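You operate a simulated robot arm through the tools that you are given. There is no shell and no other tool. Be economical: measure what you need, move in short steps, check, and stop when the job is done.

Carry out the task below with a simulated robot arm. There is one attempt and no reset: what you move stays moved.

JOB
Take the packet that says "felt" from the top of the packing bench and put it on the rest of the bag sealer.

It is judged by the outcome, as a careful person would: the job done as asked, and still so three seconds after it is handed in. It fails if anything else is knocked over, pushed out of place, dropped, spilled or broken.

ROBOT AND FRAMES
A 6-joint arm with a two-finger parallel gripper, fixed in place. Base frame: the origin is at the foot of the arm, x ahead of it, y to its left, z up; the work surface is at about z = 850. Readings come in mm, degrees, newtons and seconds.
With the tool pointing down near the work surface it reaches from about 240 to 640 mm from the base axis. Its first joint turns from -66.0 to 66.0 degrees. Payload 2.7 kg.
Tool frame: the origin (TCP) lies between the finger pads and is the grasp point; the fingertips stand 23 mm ahead of it; z points along the fingers, y is the line along which they close. Largest opening 94 mm; finger width 38, thickness 10; the body of the gripper, 54 by 96 mm, starts 39 mm behind the TCP.
Orientation is that of the tool frame in the base frame, as a unit quaternion [x, y, z, w]. With the fingers straight down and closing along the base's y, the tool's x points along the base's -x, its y along +y and its z along -z.

CONTROLS
- The arm moves only by the tool servo_tool. Its argument "increments" is a list of rows, each a list of 6 numbers: the shift along the base's x, y, z in mm, then the turn, a rotation vector about the base's x, y, z in degrees. In form: [[tx, ty, tz, rx, ry, rz], ...]. A call has 1 to 10 rows; each row shifts and turns the commanded pose from where the row before left it. "jaw" is the opening, from 0 (shut) to 1 (fully open), set as the call begins (left out, the last holds). A row lasts 0.2 s, in which the tool goes at most 50 mm and 8.6 degrees; a call with a longer step from one row to the next is refused whole, and so is a gripper value outside its range. Where a pose cannot be reached the arm comes as near as it can. A force on the tool above 40 N (or 10 N above the force at the start of the call, whichever is more), or a blocked arm, ends the call early, and 0.2 s more pass. The fingers move at their own pace (about 45 mm/s each) and stop on an object; they squeeze with about 33 N. The grip force told is the motor's: it shows also when the fingers shut on nothing. Time passes only in rows, and 0.2 s behind the last, so rows that do not move let the fingers close. The reply holds the time, the measured pose of the TCP, the force on the tool along the base axes, the opening and the grip force, in the units named above and with some noise, and new pictures: "show" is both (left out), scene, wrist or none.
- Cameras (640 x 400 px; columns grow to the right, rows downward): "scene" is fixed at [64.8, -441.5, 1378.9]; the picture's right is [0.82, -0.58, 0.00], its down [-0.46, -0.64, -0.62] and it looks along [0.36, 0.50, -0.79] (base axes); focal length 346 px, centre (320, 200). "wrist" rides on the gripper at [86, 16, -74] in the tool frame; the picture's right is [-0.18, 0.98, 0.00], its down [-0.58, -0.11, -0.81] and it looks along [-0.79, -0.15, 0.59] (tool axes); focal length 243 px, centre (320, 200). There is no depth. A picture from a camera that has moved, and an enlarged one, comes with that camera's place and axes in the base frame and with its lens.
- inspect(camera, box): a new picture of the part [left, top, right, bottom] of that camera's present view, enlarged. The clock stands still meanwhile.
- sign_off(): hands the job in; it is judged then, once.

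Go step by step. Nothing tells you positions but the pictures and the camera data: compare them with the known pose of the tool, close in by small moves and look again before you grip or let go. The budget is 90 turns and 170 pictures, counting those below and the enlarged ones. Unless the task says otherwise, let go and move clear before handing in, and close with one line.

The tools are called after "Request:" by a JSON object that holds its "api" and its "payload". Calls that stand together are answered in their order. servo_tool: Moves the arm, as the interface text tells. Its arguments: {"type":"object","properties":{"increments":{"type":"array","items":{"type":"array","items":{"type":"number"}}},"jaw":{"type":"number"},"show":{"type":"string","enum":["both","scene","wrist","none"]}},"required":["increments"]} The other tools are called the same way: inspect (camera, box) takes an enlarged picture of a part of a camera's view; sign_off () hands the job in.

At the start:

```text
time_s: 0.0
position: [341.6, -305.1, 1094.2]
tool_rot: [0.001, 1.0, -0.001, 0.0]
force: [0.8, 0.3, 0.4]
gripper_width: 94.0
finger_force: 0.1
```

scene: 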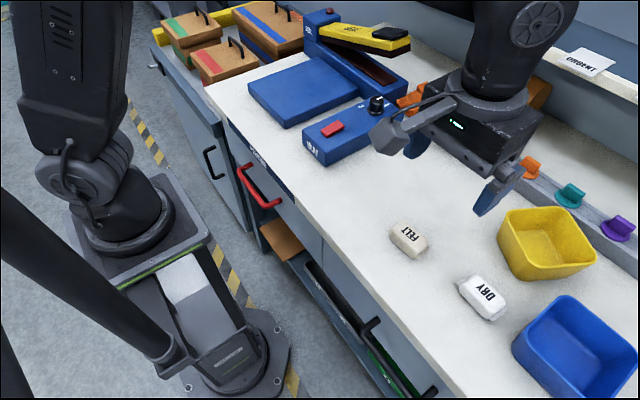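
wrist: 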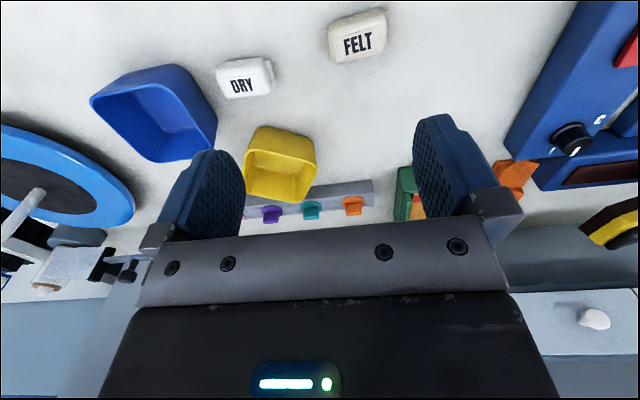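

The FELT packet seems to be near (372, -272) on the bench, with the bag sealer's blue plate near (450, 155). I'll look closer at both first.

Request:
{"api": "inspect", "payload": {"camera": "scene", "box": [220, 0, 440, 170]}}

Request:
{"api": "inspect", "payload": {"camera": "scene", "box": [370, 200, 530, 330]}}

Request:
{"api": "inspect", "payload": {"camera": "wrist", "box": [200, 0, 420, 130]}}

```text
2.35 times, centred on (330, 85) of scene
camera zoom: at [64.8, -441.5, 1378.9], right [0.82, -0.58, 0.0], down [-0.46, -0.64, -0.62], along [0.36, 0.5, -0.79], focal length 814 px, centre (296, 471)
```

zoom: 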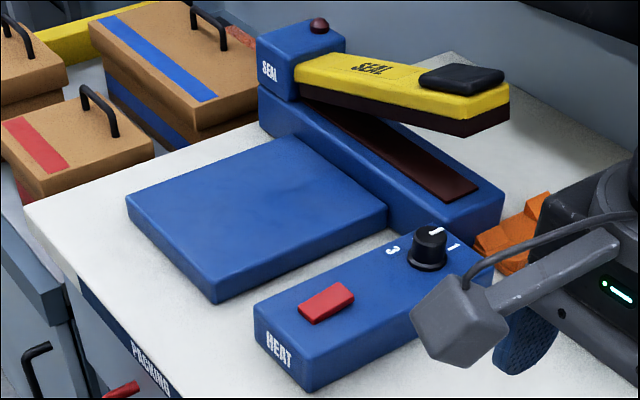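

```text
3.08 times, centred on (450, 265) of scene
camera zoom: at [64.8, -441.5, 1378.9], right [0.82, -0.58, 0.0], down [-0.46, -0.64, -0.62], along [0.36, 0.5, -0.79], focal length 1064 px, centre (-80, 0)
```

zoom: 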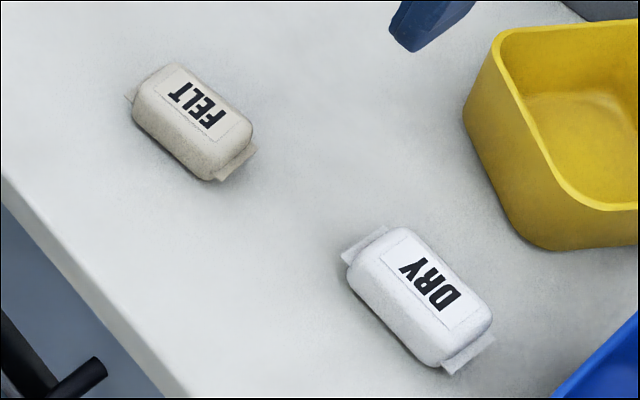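

```text
2.91 times, centred on (310, 65) of wrist
camera zoom: at [255.0, -288.1, 1169.1], right [0.18, 0.98, 0.0], down [0.58, -0.11, 0.81], along [0.79, -0.15, -0.59], focal length 706 px, centre (349, 593)
```

zoom: 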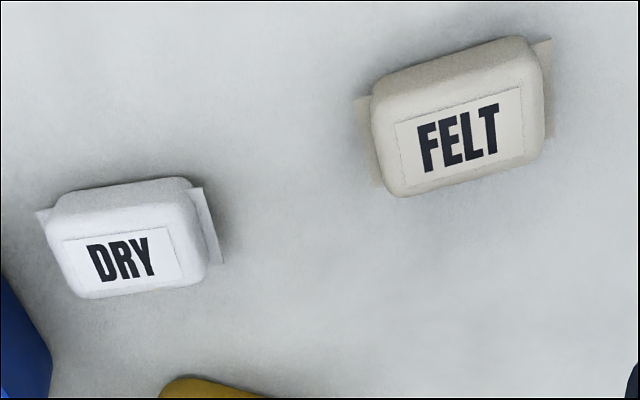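

The packet's long axis runs nearly along y (about 94°), so I need to close along x. I'll turn the tool about -85° and move above the packet.

Request:
{"api": "servo_tool", "payload": {"increments": [[3, 3.5, -9, 0, 0, -8.5], [3, 3.5, -9, 0, 0, -8.5], [3, 3.5, -9, 0, 0, -8.5], [3, 3.5, -9, 0, 0, -8.5], [3, 3.5, -9, 0, 0, -8.5], [3, 3.5, -9, 0, 0, -8.5], [3, 3.5, -9, 0, 0, -8.5], [3, 3.5, -9, 0, 0, -8.5], [3, 3.5, -9, 0, 0, -8.5], [3, 3.5, -9, 0, 0, -8.5]], "jaw": 1}}

```text
time_s: 2.2
position: [370.9, -271.5, 1004.9]
tool_rot: [0.676, 0.736, -0.001, -0.001]
force: [1.1, -0.2, 0.1]
gripper_width: 93.9
finger_force: 0.1
camera wrist: at [380.0, -181.9, 1078.9], right [0.99, -0.1, 0.0], down [-0.06, -0.59, 0.81], along [-0.08, -0.8, -0.59], focal length 243 px, centre (320, 200)
```

scene: 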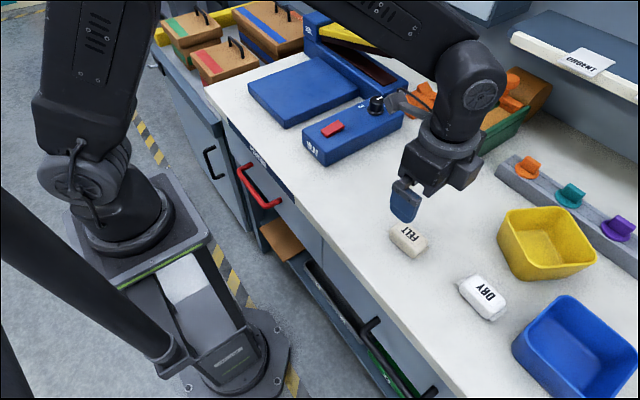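
wrist: 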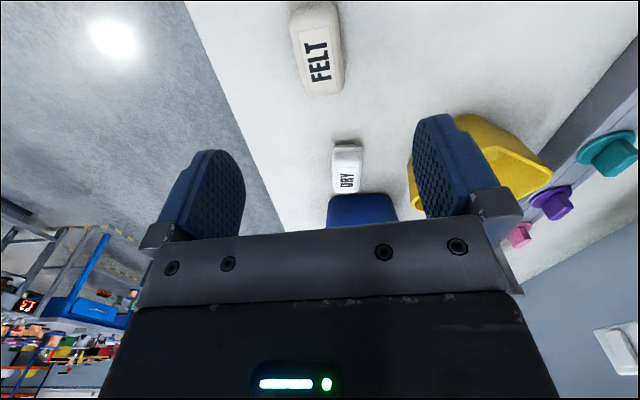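

The tool is centred over the packet to within a few mm. I'll go down partway and check.

Request:
{"api": "servo_tool", "payload": {"increments": [[0, 1, -30, 0, 0, 0], [0, 1, -30, 0, 0, 0], [0, 0, -28, 0, 0, 0], [0, 0, 0, 0, 0, 0]]}}

Request:
{"api": "inspect", "payload": {"camera": "scene", "box": [350, 160, 490, 280]}}

```text
time_s: 3.2
position: [371.3, -267.8, 916.7]
tool_rot: [0.675, 0.737, 0.0, 0.0]
force: [0.7, 0.3, 0.0]
gripper_width: 94.1
finger_force: 0.2
camera wrist: at [380.6, -179.5, 991.0], right [1.0, -0.1, 0.0], down [-0.06, -0.59, 0.81], along [-0.08, -0.8, -0.59], focal length 243 px, centre (320, 200)
```

scene: 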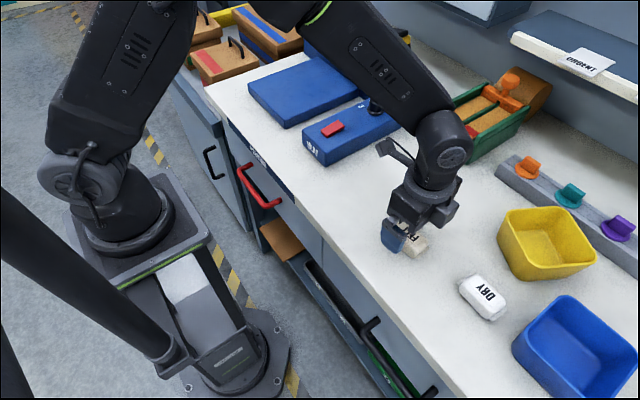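
wrist: 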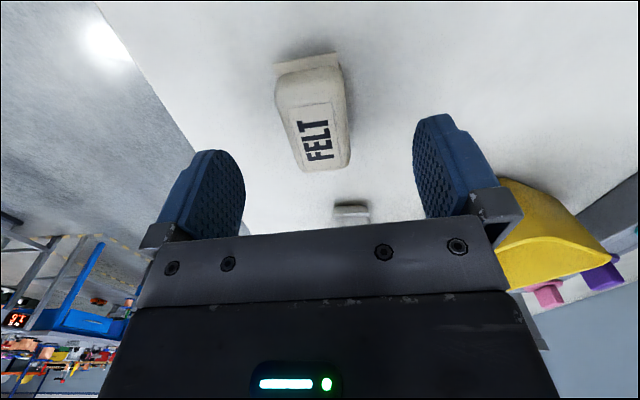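

```text
3.33 times, centred on (420, 220) of scene
camera zoom: at [64.8, -441.5, 1378.9], right [0.82, -0.58, 0.0], down [-0.46, -0.64, -0.62], along [0.36, 0.5, -0.79], focal length 1153 px, centre (-13, 133)
```

zoom: 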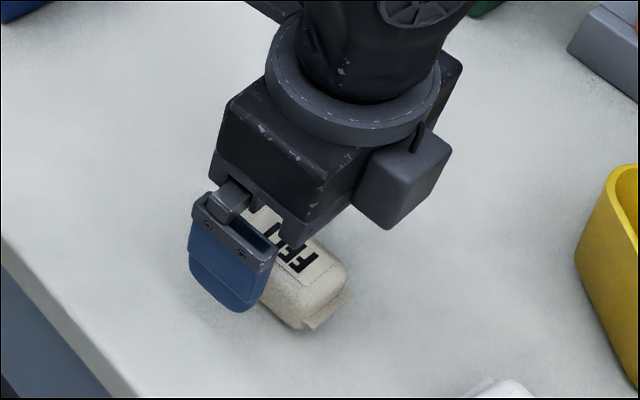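

The packet sits centrally between the fingers. I'll go down to z≈880 and close.

Request:
{"api": "servo_tool", "payload": {"increments": [[-1, -1, -18, 0, 0, 0], [-0.5, -0.5, -18, 0, 0, 0], [0, 0, 0, 0, 0, 0]], "show": "wrist"}}

Request:
{"api": "servo_tool", "payload": {"increments": [[0, 0, 0, 0, 0, 0], [0, 0, 0, 0, 0, 0], [0, 0, 0, 0, 0, 0], [0, 0, 0, 0, 0, 0], [0, 0, 0, 0, 0, 0]], "jaw": 0.2}}

```text
time_s: 4.0
position: [369.8, -269.5, 881.7]
tool_rot: [0.676, 0.737, -0.001, -0.001]
force: [-0.1, 0.2, -0.2]
gripper_width: 94.0
finger_force: 0.0
camera wrist: at [378.1, -180.3, 955.5], right [1.0, -0.1, 0.0], down [-0.06, -0.59, 0.81], along [-0.08, -0.8, -0.59], focal length 243 px, centre (320, 200)
```

wrist: 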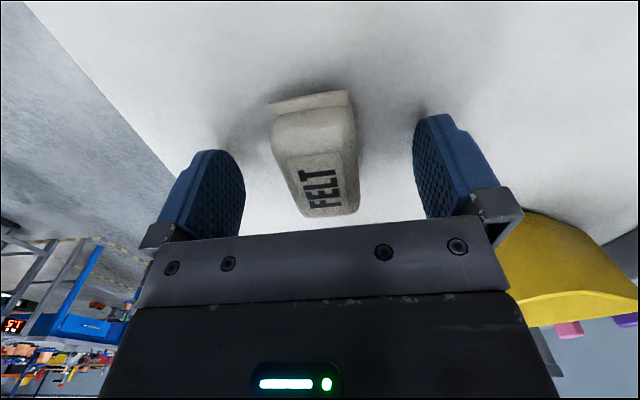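

```text
time_s: 5.2
position: [369.3, -269.8, 881.3]
tool_rot: [0.675, 0.737, -0.001, -0.001]
force: [0.8, -0.3, -0.2]
gripper_width: 34.8
finger_force: 32.9
camera wrist: at [378.2, -180.3, 955.8], right [1.0, -0.1, 0.0], down [-0.06, -0.59, 0.81], along [-0.08, -0.8, -0.59], focal length 243 px, centre (320, 200)
```

scene: 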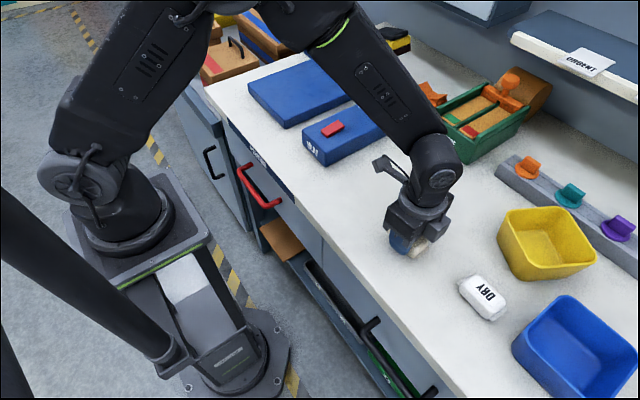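
wrist: 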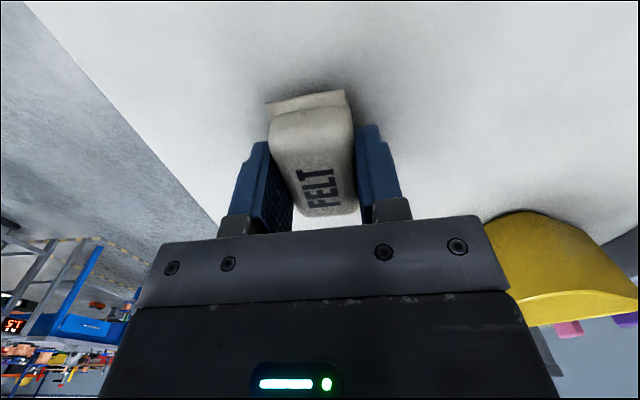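

The packet is gripped at 34.8 mm. I'll lift it straight up.

Request:
{"api": "servo_tool", "payload": {"increments": [[0, 0, 20, 0, 0, 0], [0, 0, 40, 0, 0, 0], [0, 0, 45, 0, 0, 0], [0, 0, 45, 0, 0, 0], [0, 0, 20, 0, 0, 0]]}}

```text
time_s: 6.4
position: [369.2, -270.1, 1051.7]
tool_rot: [0.675, 0.737, 0.0, 0.0]
force: [0.5, 0.1, 0.1]
gripper_width: 34.6
finger_force: 33.0
camera wrist: at [377.2, -182.0, 1126.5], right [1.0, -0.1, 0.0], down [-0.06, -0.59, 0.81], along [-0.08, -0.8, -0.59], focal length 243 px, centre (320, 200)
```

scene: 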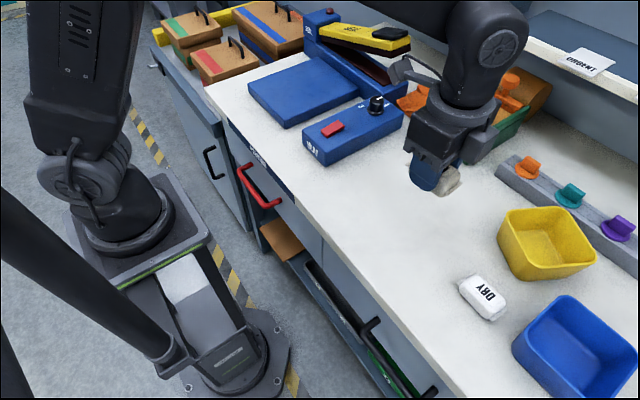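
wrist: 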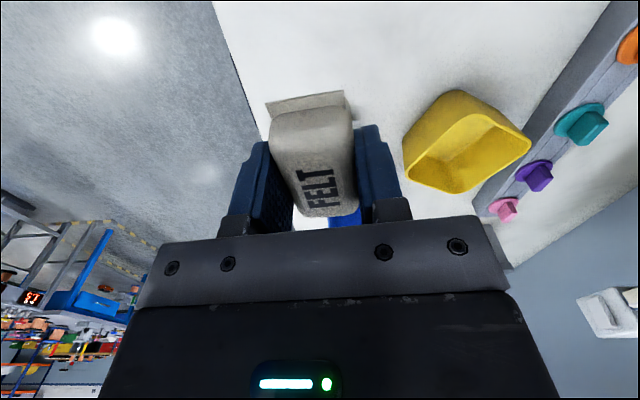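

The packet is held firmly. Next I'll carry it across to above the blue plate.

Request:
{"api": "servo_tool", "payload": {"increments": [[8, 45, 0, 0, 0, 0], [8, 45, 0, 0, 0, 0], [8, 45, 0, 0, 0, 0], [8, 45, 0, 0, 0, 0], [8, 45, 0, 0, 0, 0], [8, 45, 0, 0, 0, 0], [8, 45, 0, 0, 0, 0], [8, 45, 0, 0, 0, 0], [8, 45, 0, 0, 0, 0], [8, 45, 0, 0, 0, 0]]}}

```text
time_s: 8.6
position: [449.7, 179.8, 1049.8]
tool_rot: [0.675, 0.738, -0.002, 0.0]
force: [-0.8, -0.4, -1.1]
gripper_width: 34.9
finger_force: 33.1
camera wrist: at [459.2, 268.8, 1124.0], right [1.0, -0.1, 0.0], down [-0.06, -0.59, 0.81], along [-0.08, -0.8, -0.59], focal length 243 px, centre (320, 200)
```

scene: 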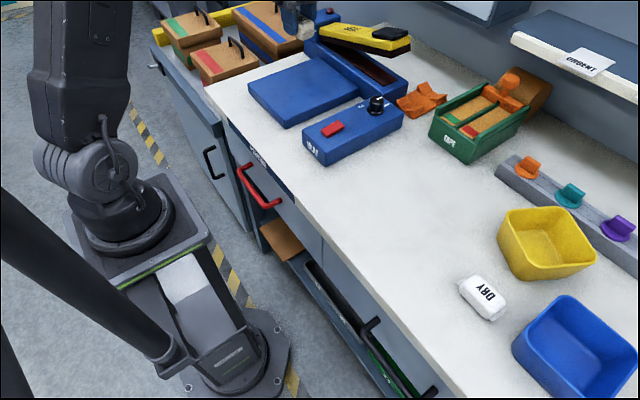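
wrist: 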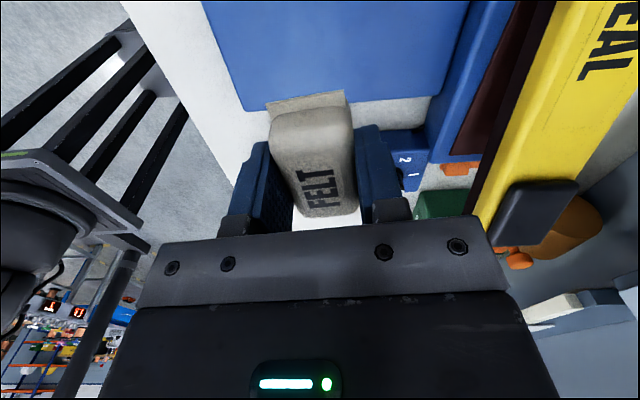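

The packet is above the plate, whose edges I read as x≈355–572, y≈115–280, with its top at roughly 868–880. I'll lower partway toward its centre.

Request:
{"api": "servo_tool", "payload": {"increments": [[0, 6, -35, 0, 0, 0], [0, 6, -35, 0, 0, 0], [0, 3, -30, 0, 0, 0], [0, 0, -15, 0, 0, 0], [0, 0, 0, 0, 0, 0]]}}

Request:
{"api": "inspect", "payload": {"camera": "scene", "box": [220, 0, 440, 170]}}

```text
time_s: 9.8
position: [448.2, 194.5, 935.1]
tool_rot: [0.676, 0.737, -0.002, -0.001]
force: [-0.2, -0.6, 0.3]
gripper_width: 34.7
finger_force: 32.7
camera wrist: at [456.5, 284.4, 1009.8], right [1.0, -0.1, 0.0], down [-0.06, -0.59, 0.81], along [-0.08, -0.8, -0.59], focal length 243 px, centre (320, 200)
```

scene: 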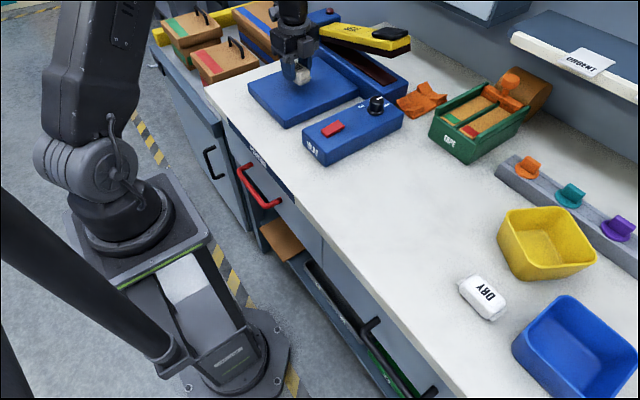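
wrist: 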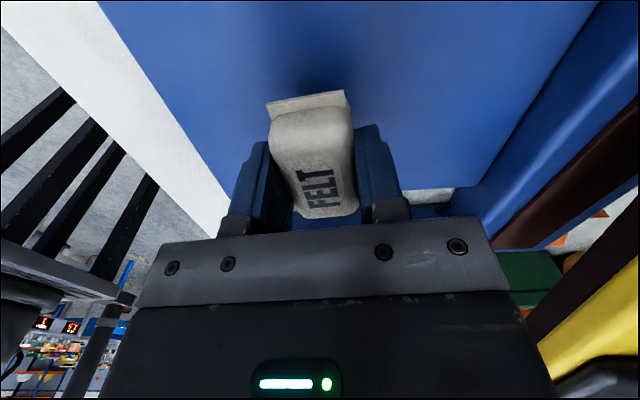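

```text
2.35 times, centred on (330, 85) of scene
camera zoom: at [64.8, -441.5, 1378.9], right [0.82, -0.58, 0.0], down [-0.46, -0.64, -0.62], along [0.36, 0.5, -0.79], focal length 814 px, centre (296, 471)
```

zoom: 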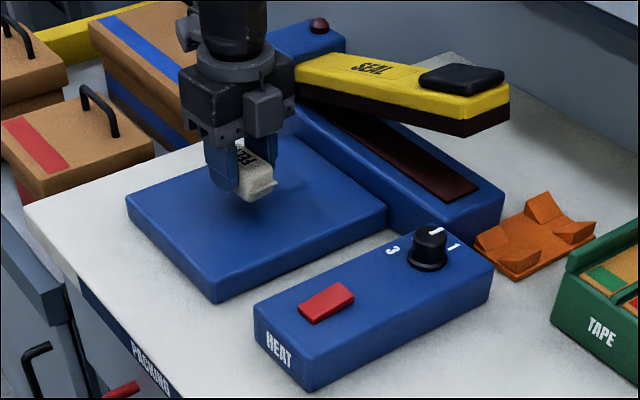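

The packet is over the plate with good margins all round. I'll lower it in small steps and watch the force.

Request:
{"api": "servo_tool", "payload": {"increments": [[0, 0, -6, 0, 0, 0], [0, 0, -6, 0, 0, 0], [0, 0, -6, 0, 0, 0], [0, 0, 0, 0, 0, 0]]}}

Request:
{"api": "inspect", "payload": {"camera": "scene", "box": [250, 40, 350, 120]}}

```text
time_s: 10.8
position: [447.2, 194.3, 917.2]
tool_rot: [0.675, 0.738, -0.001, -0.001]
force: [-0.2, 0.1, -0.1]
gripper_width: 34.7
finger_force: 32.7
camera wrist: at [456.8, 283.7, 992.2], right [1.0, -0.1, 0.0], down [-0.06, -0.59, 0.81], along [-0.08, -0.8, -0.59], focal length 243 px, centre (320, 200)
```

scene: 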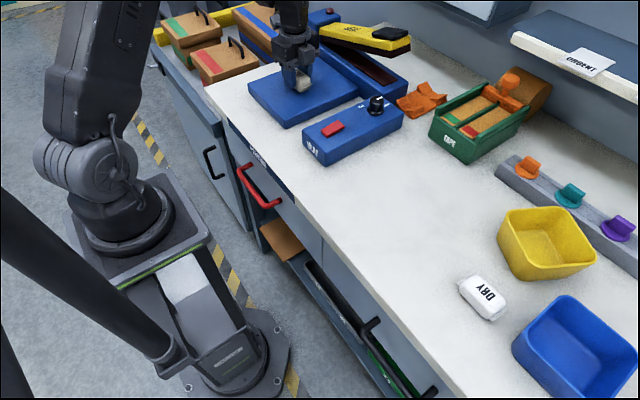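
wrist: 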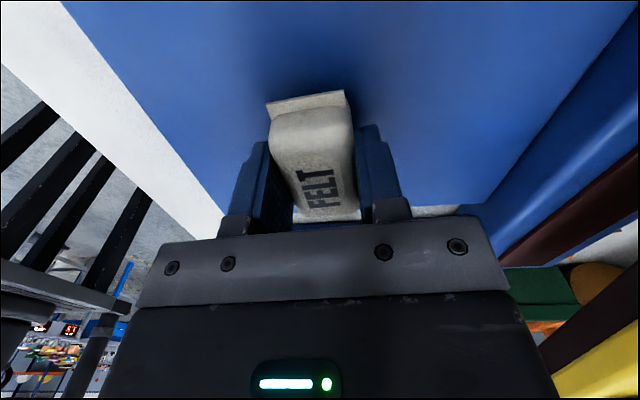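

```text
5.00 times, centred on (300, 80) of scene
camera zoom: at [64.8, -441.5, 1378.9], right [0.82, -0.58, 0.0], down [-0.46, -0.64, -0.62], along [0.36, 0.5, -0.79], focal length 1730 px, centre (420, 800)
```

zoom: 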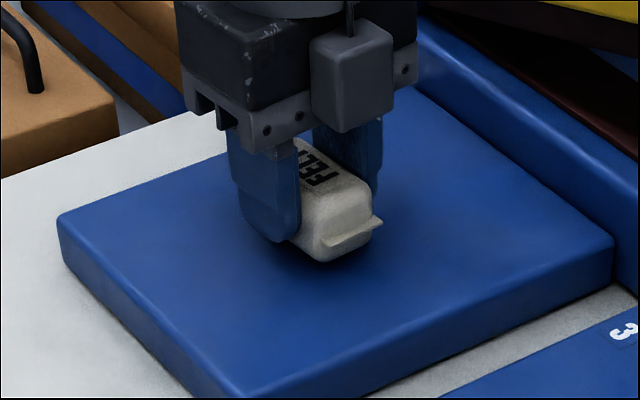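

Still clear, with no contact force. I'll keep lowering in 3 mm steps.

Request:
{"api": "servo_tool", "payload": {"increments": [[0, 0, -3, 0, 0, 0], [0, 0, -3, 0, 0, 0], [0, 0, 0, 0, 0, 0]], "show": "none"}}

Request:
{"api": "servo_tool", "payload": {"increments": [[0, 0, -3, 0, 0, 0], [0, 0, 0, 0, 0, 0]], "show": "scene"}}

Request:
{"api": "inspect", "payload": {"camera": "scene", "box": [250, 40, 350, 120]}}

```text
time_s: 11.6
position: [448.4, 194.3, 913.0]
tool_rot: [0.675, 0.738, 0.0, -0.001]
force: [0.3, 0.0, -0.3]
gripper_width: 34.4
finger_force: 33.0
```

```text
time_s: 12.2
position: [449.0, 195.1, 909.2]
tool_rot: [0.676, 0.737, 0.001, 0.0]
force: [-10.6, -0.9, 27.0]
gripper_width: 34.8
finger_force: 33.1
```

scene: 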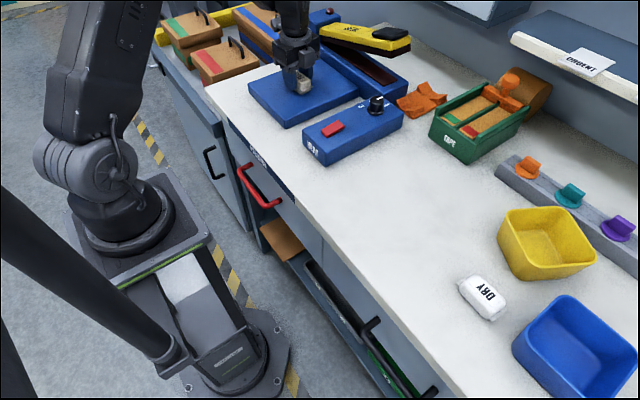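

```text
5.00 times, centred on (300, 80) of scene
camera zoom: at [64.2, -441.7, 1378.9], right [0.82, -0.58, 0.0], down [-0.46, -0.64, -0.62], along [0.36, 0.5, -0.79], focal length 1730 px, centre (420, 800)
```

zoom: 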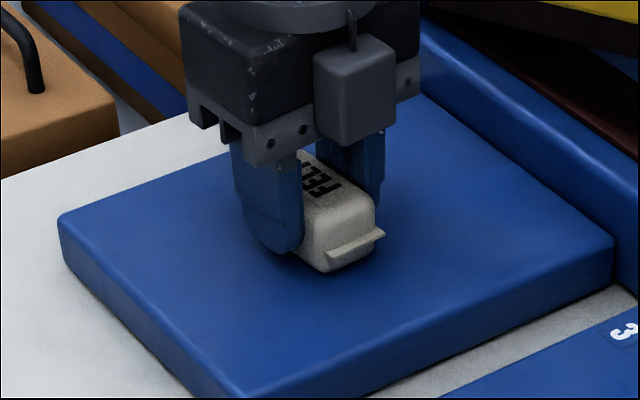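

Contact: 27 N upward, so the packet is on the plate. I'll ease up 1 mm to take off the load, then open the fingers.

Request:
{"api": "servo_tool", "payload": {"increments": [[0, 0, 1, 0, 0, 0], [0, 0, 0, 0, 0, 0]], "show": "none"}}

Request:
{"api": "servo_tool", "payload": {"increments": [[0, 0, 0, 0, 0, 0], [0, 0, 0, 0, 0, 0], [0, 0, 0, 0, 0, 0], [0, 0, 0, 0, 0, 0]], "jaw": 0.85}}

```text
time_s: 12.8
position: [449.2, 195.5, 909.7]
tool_rot: [0.676, 0.737, 0.002, 0.001]
force: [-5.2, 2.4, 23.5]
gripper_width: 34.6
finger_force: 33.5
```

```text
time_s: 13.8
position: [449.0, 195.3, 909.3]
tool_rot: [0.676, 0.737, 0.0, 0.0]
force: [-0.1, -0.3, -0.4]
gripper_width: 79.8
finger_force: 0.1
camera wrist: at [458.2, 283.7, 984.2], right [1.0, -0.1, 0.0], down [-0.06, -0.59, 0.81], along [-0.08, -0.8, -0.59], focal length 243 px, centre (320, 200)
```

scene: 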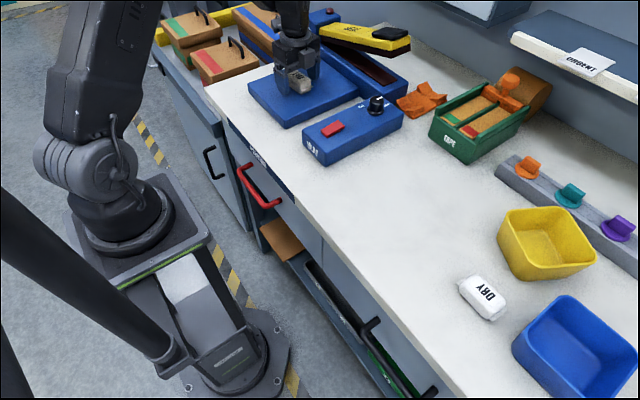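
wrist: 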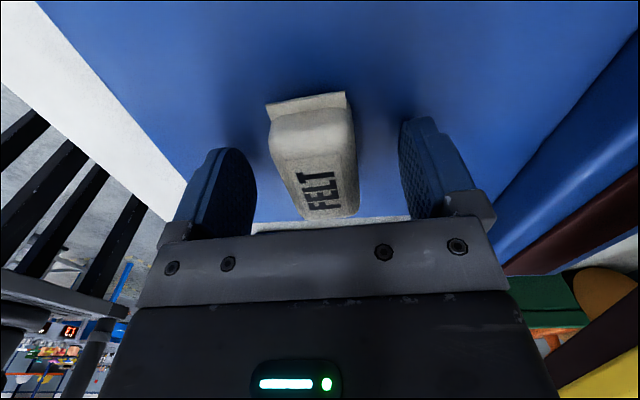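

The packet is released and lying flat on the plate. I'll raise the tool clear.

Request:
{"api": "servo_tool", "payload": {"increments": [[0, 0, 20, 0, 0, 0], [0, 0, 40, 0, 0, 0], [0, 0, 45, 0, 0, 0], [0, 0, 40, 0, 0, 0], [0, 0, 0, 0, 0, 0]]}}

Request:
{"api": "inspect", "payload": {"camera": "scene", "box": [220, 0, 440, 170]}}

```text
time_s: 15.0
position: [450.0, 196.4, 1057.6]
tool_rot: [0.675, 0.738, -0.002, 0.0]
force: [0.0, -0.4, -0.1]
gripper_width: 80.0
finger_force: 0.0
camera wrist: at [458.3, 284.4, 1131.2], right [1.0, -0.1, 0.0], down [-0.06, -0.59, 0.81], along [-0.08, -0.8, -0.59], focal length 243 px, centre (320, 200)
```

scene: 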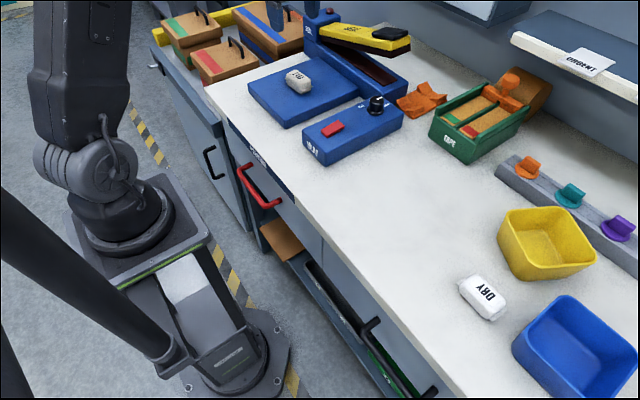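
wrist: 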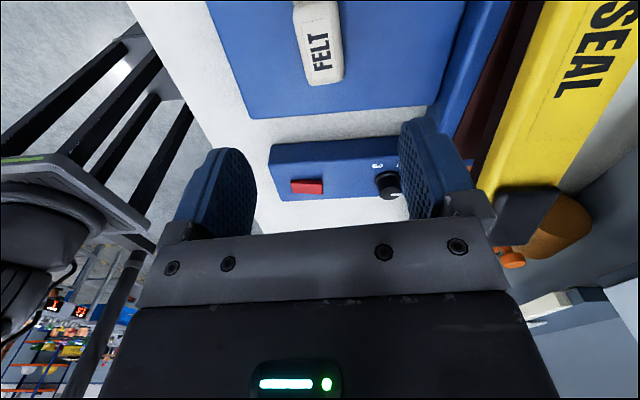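

```text
2.35 times, centred on (330, 85) of scene
camera zoom: at [64.8, -441.5, 1378.9], right [0.82, -0.58, 0.0], down [-0.46, -0.64, -0.62], along [0.36, 0.5, -0.79], focal length 814 px, centre (296, 471)
```

zoom: 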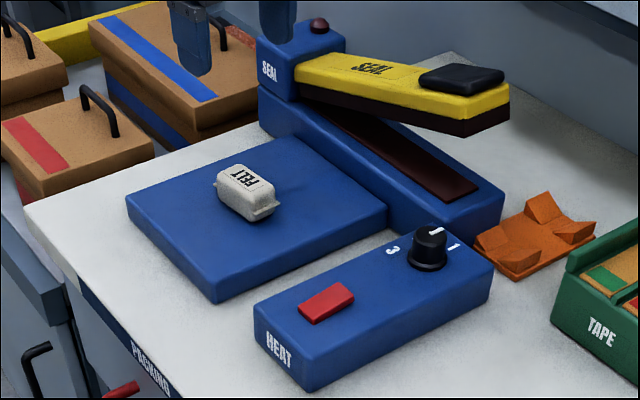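

The FELT packet lies flat on the sealer's rest, the arm is clear, and nothing else looks moved. I'm handing in.

Request:
{"api": "sign_off", "payload": {}}

```text
The job is handed in.
```

The "felt" packet is lying flat on the bag sealer's blue rest plate, released, with the arm clear and nothing else visibly moved.
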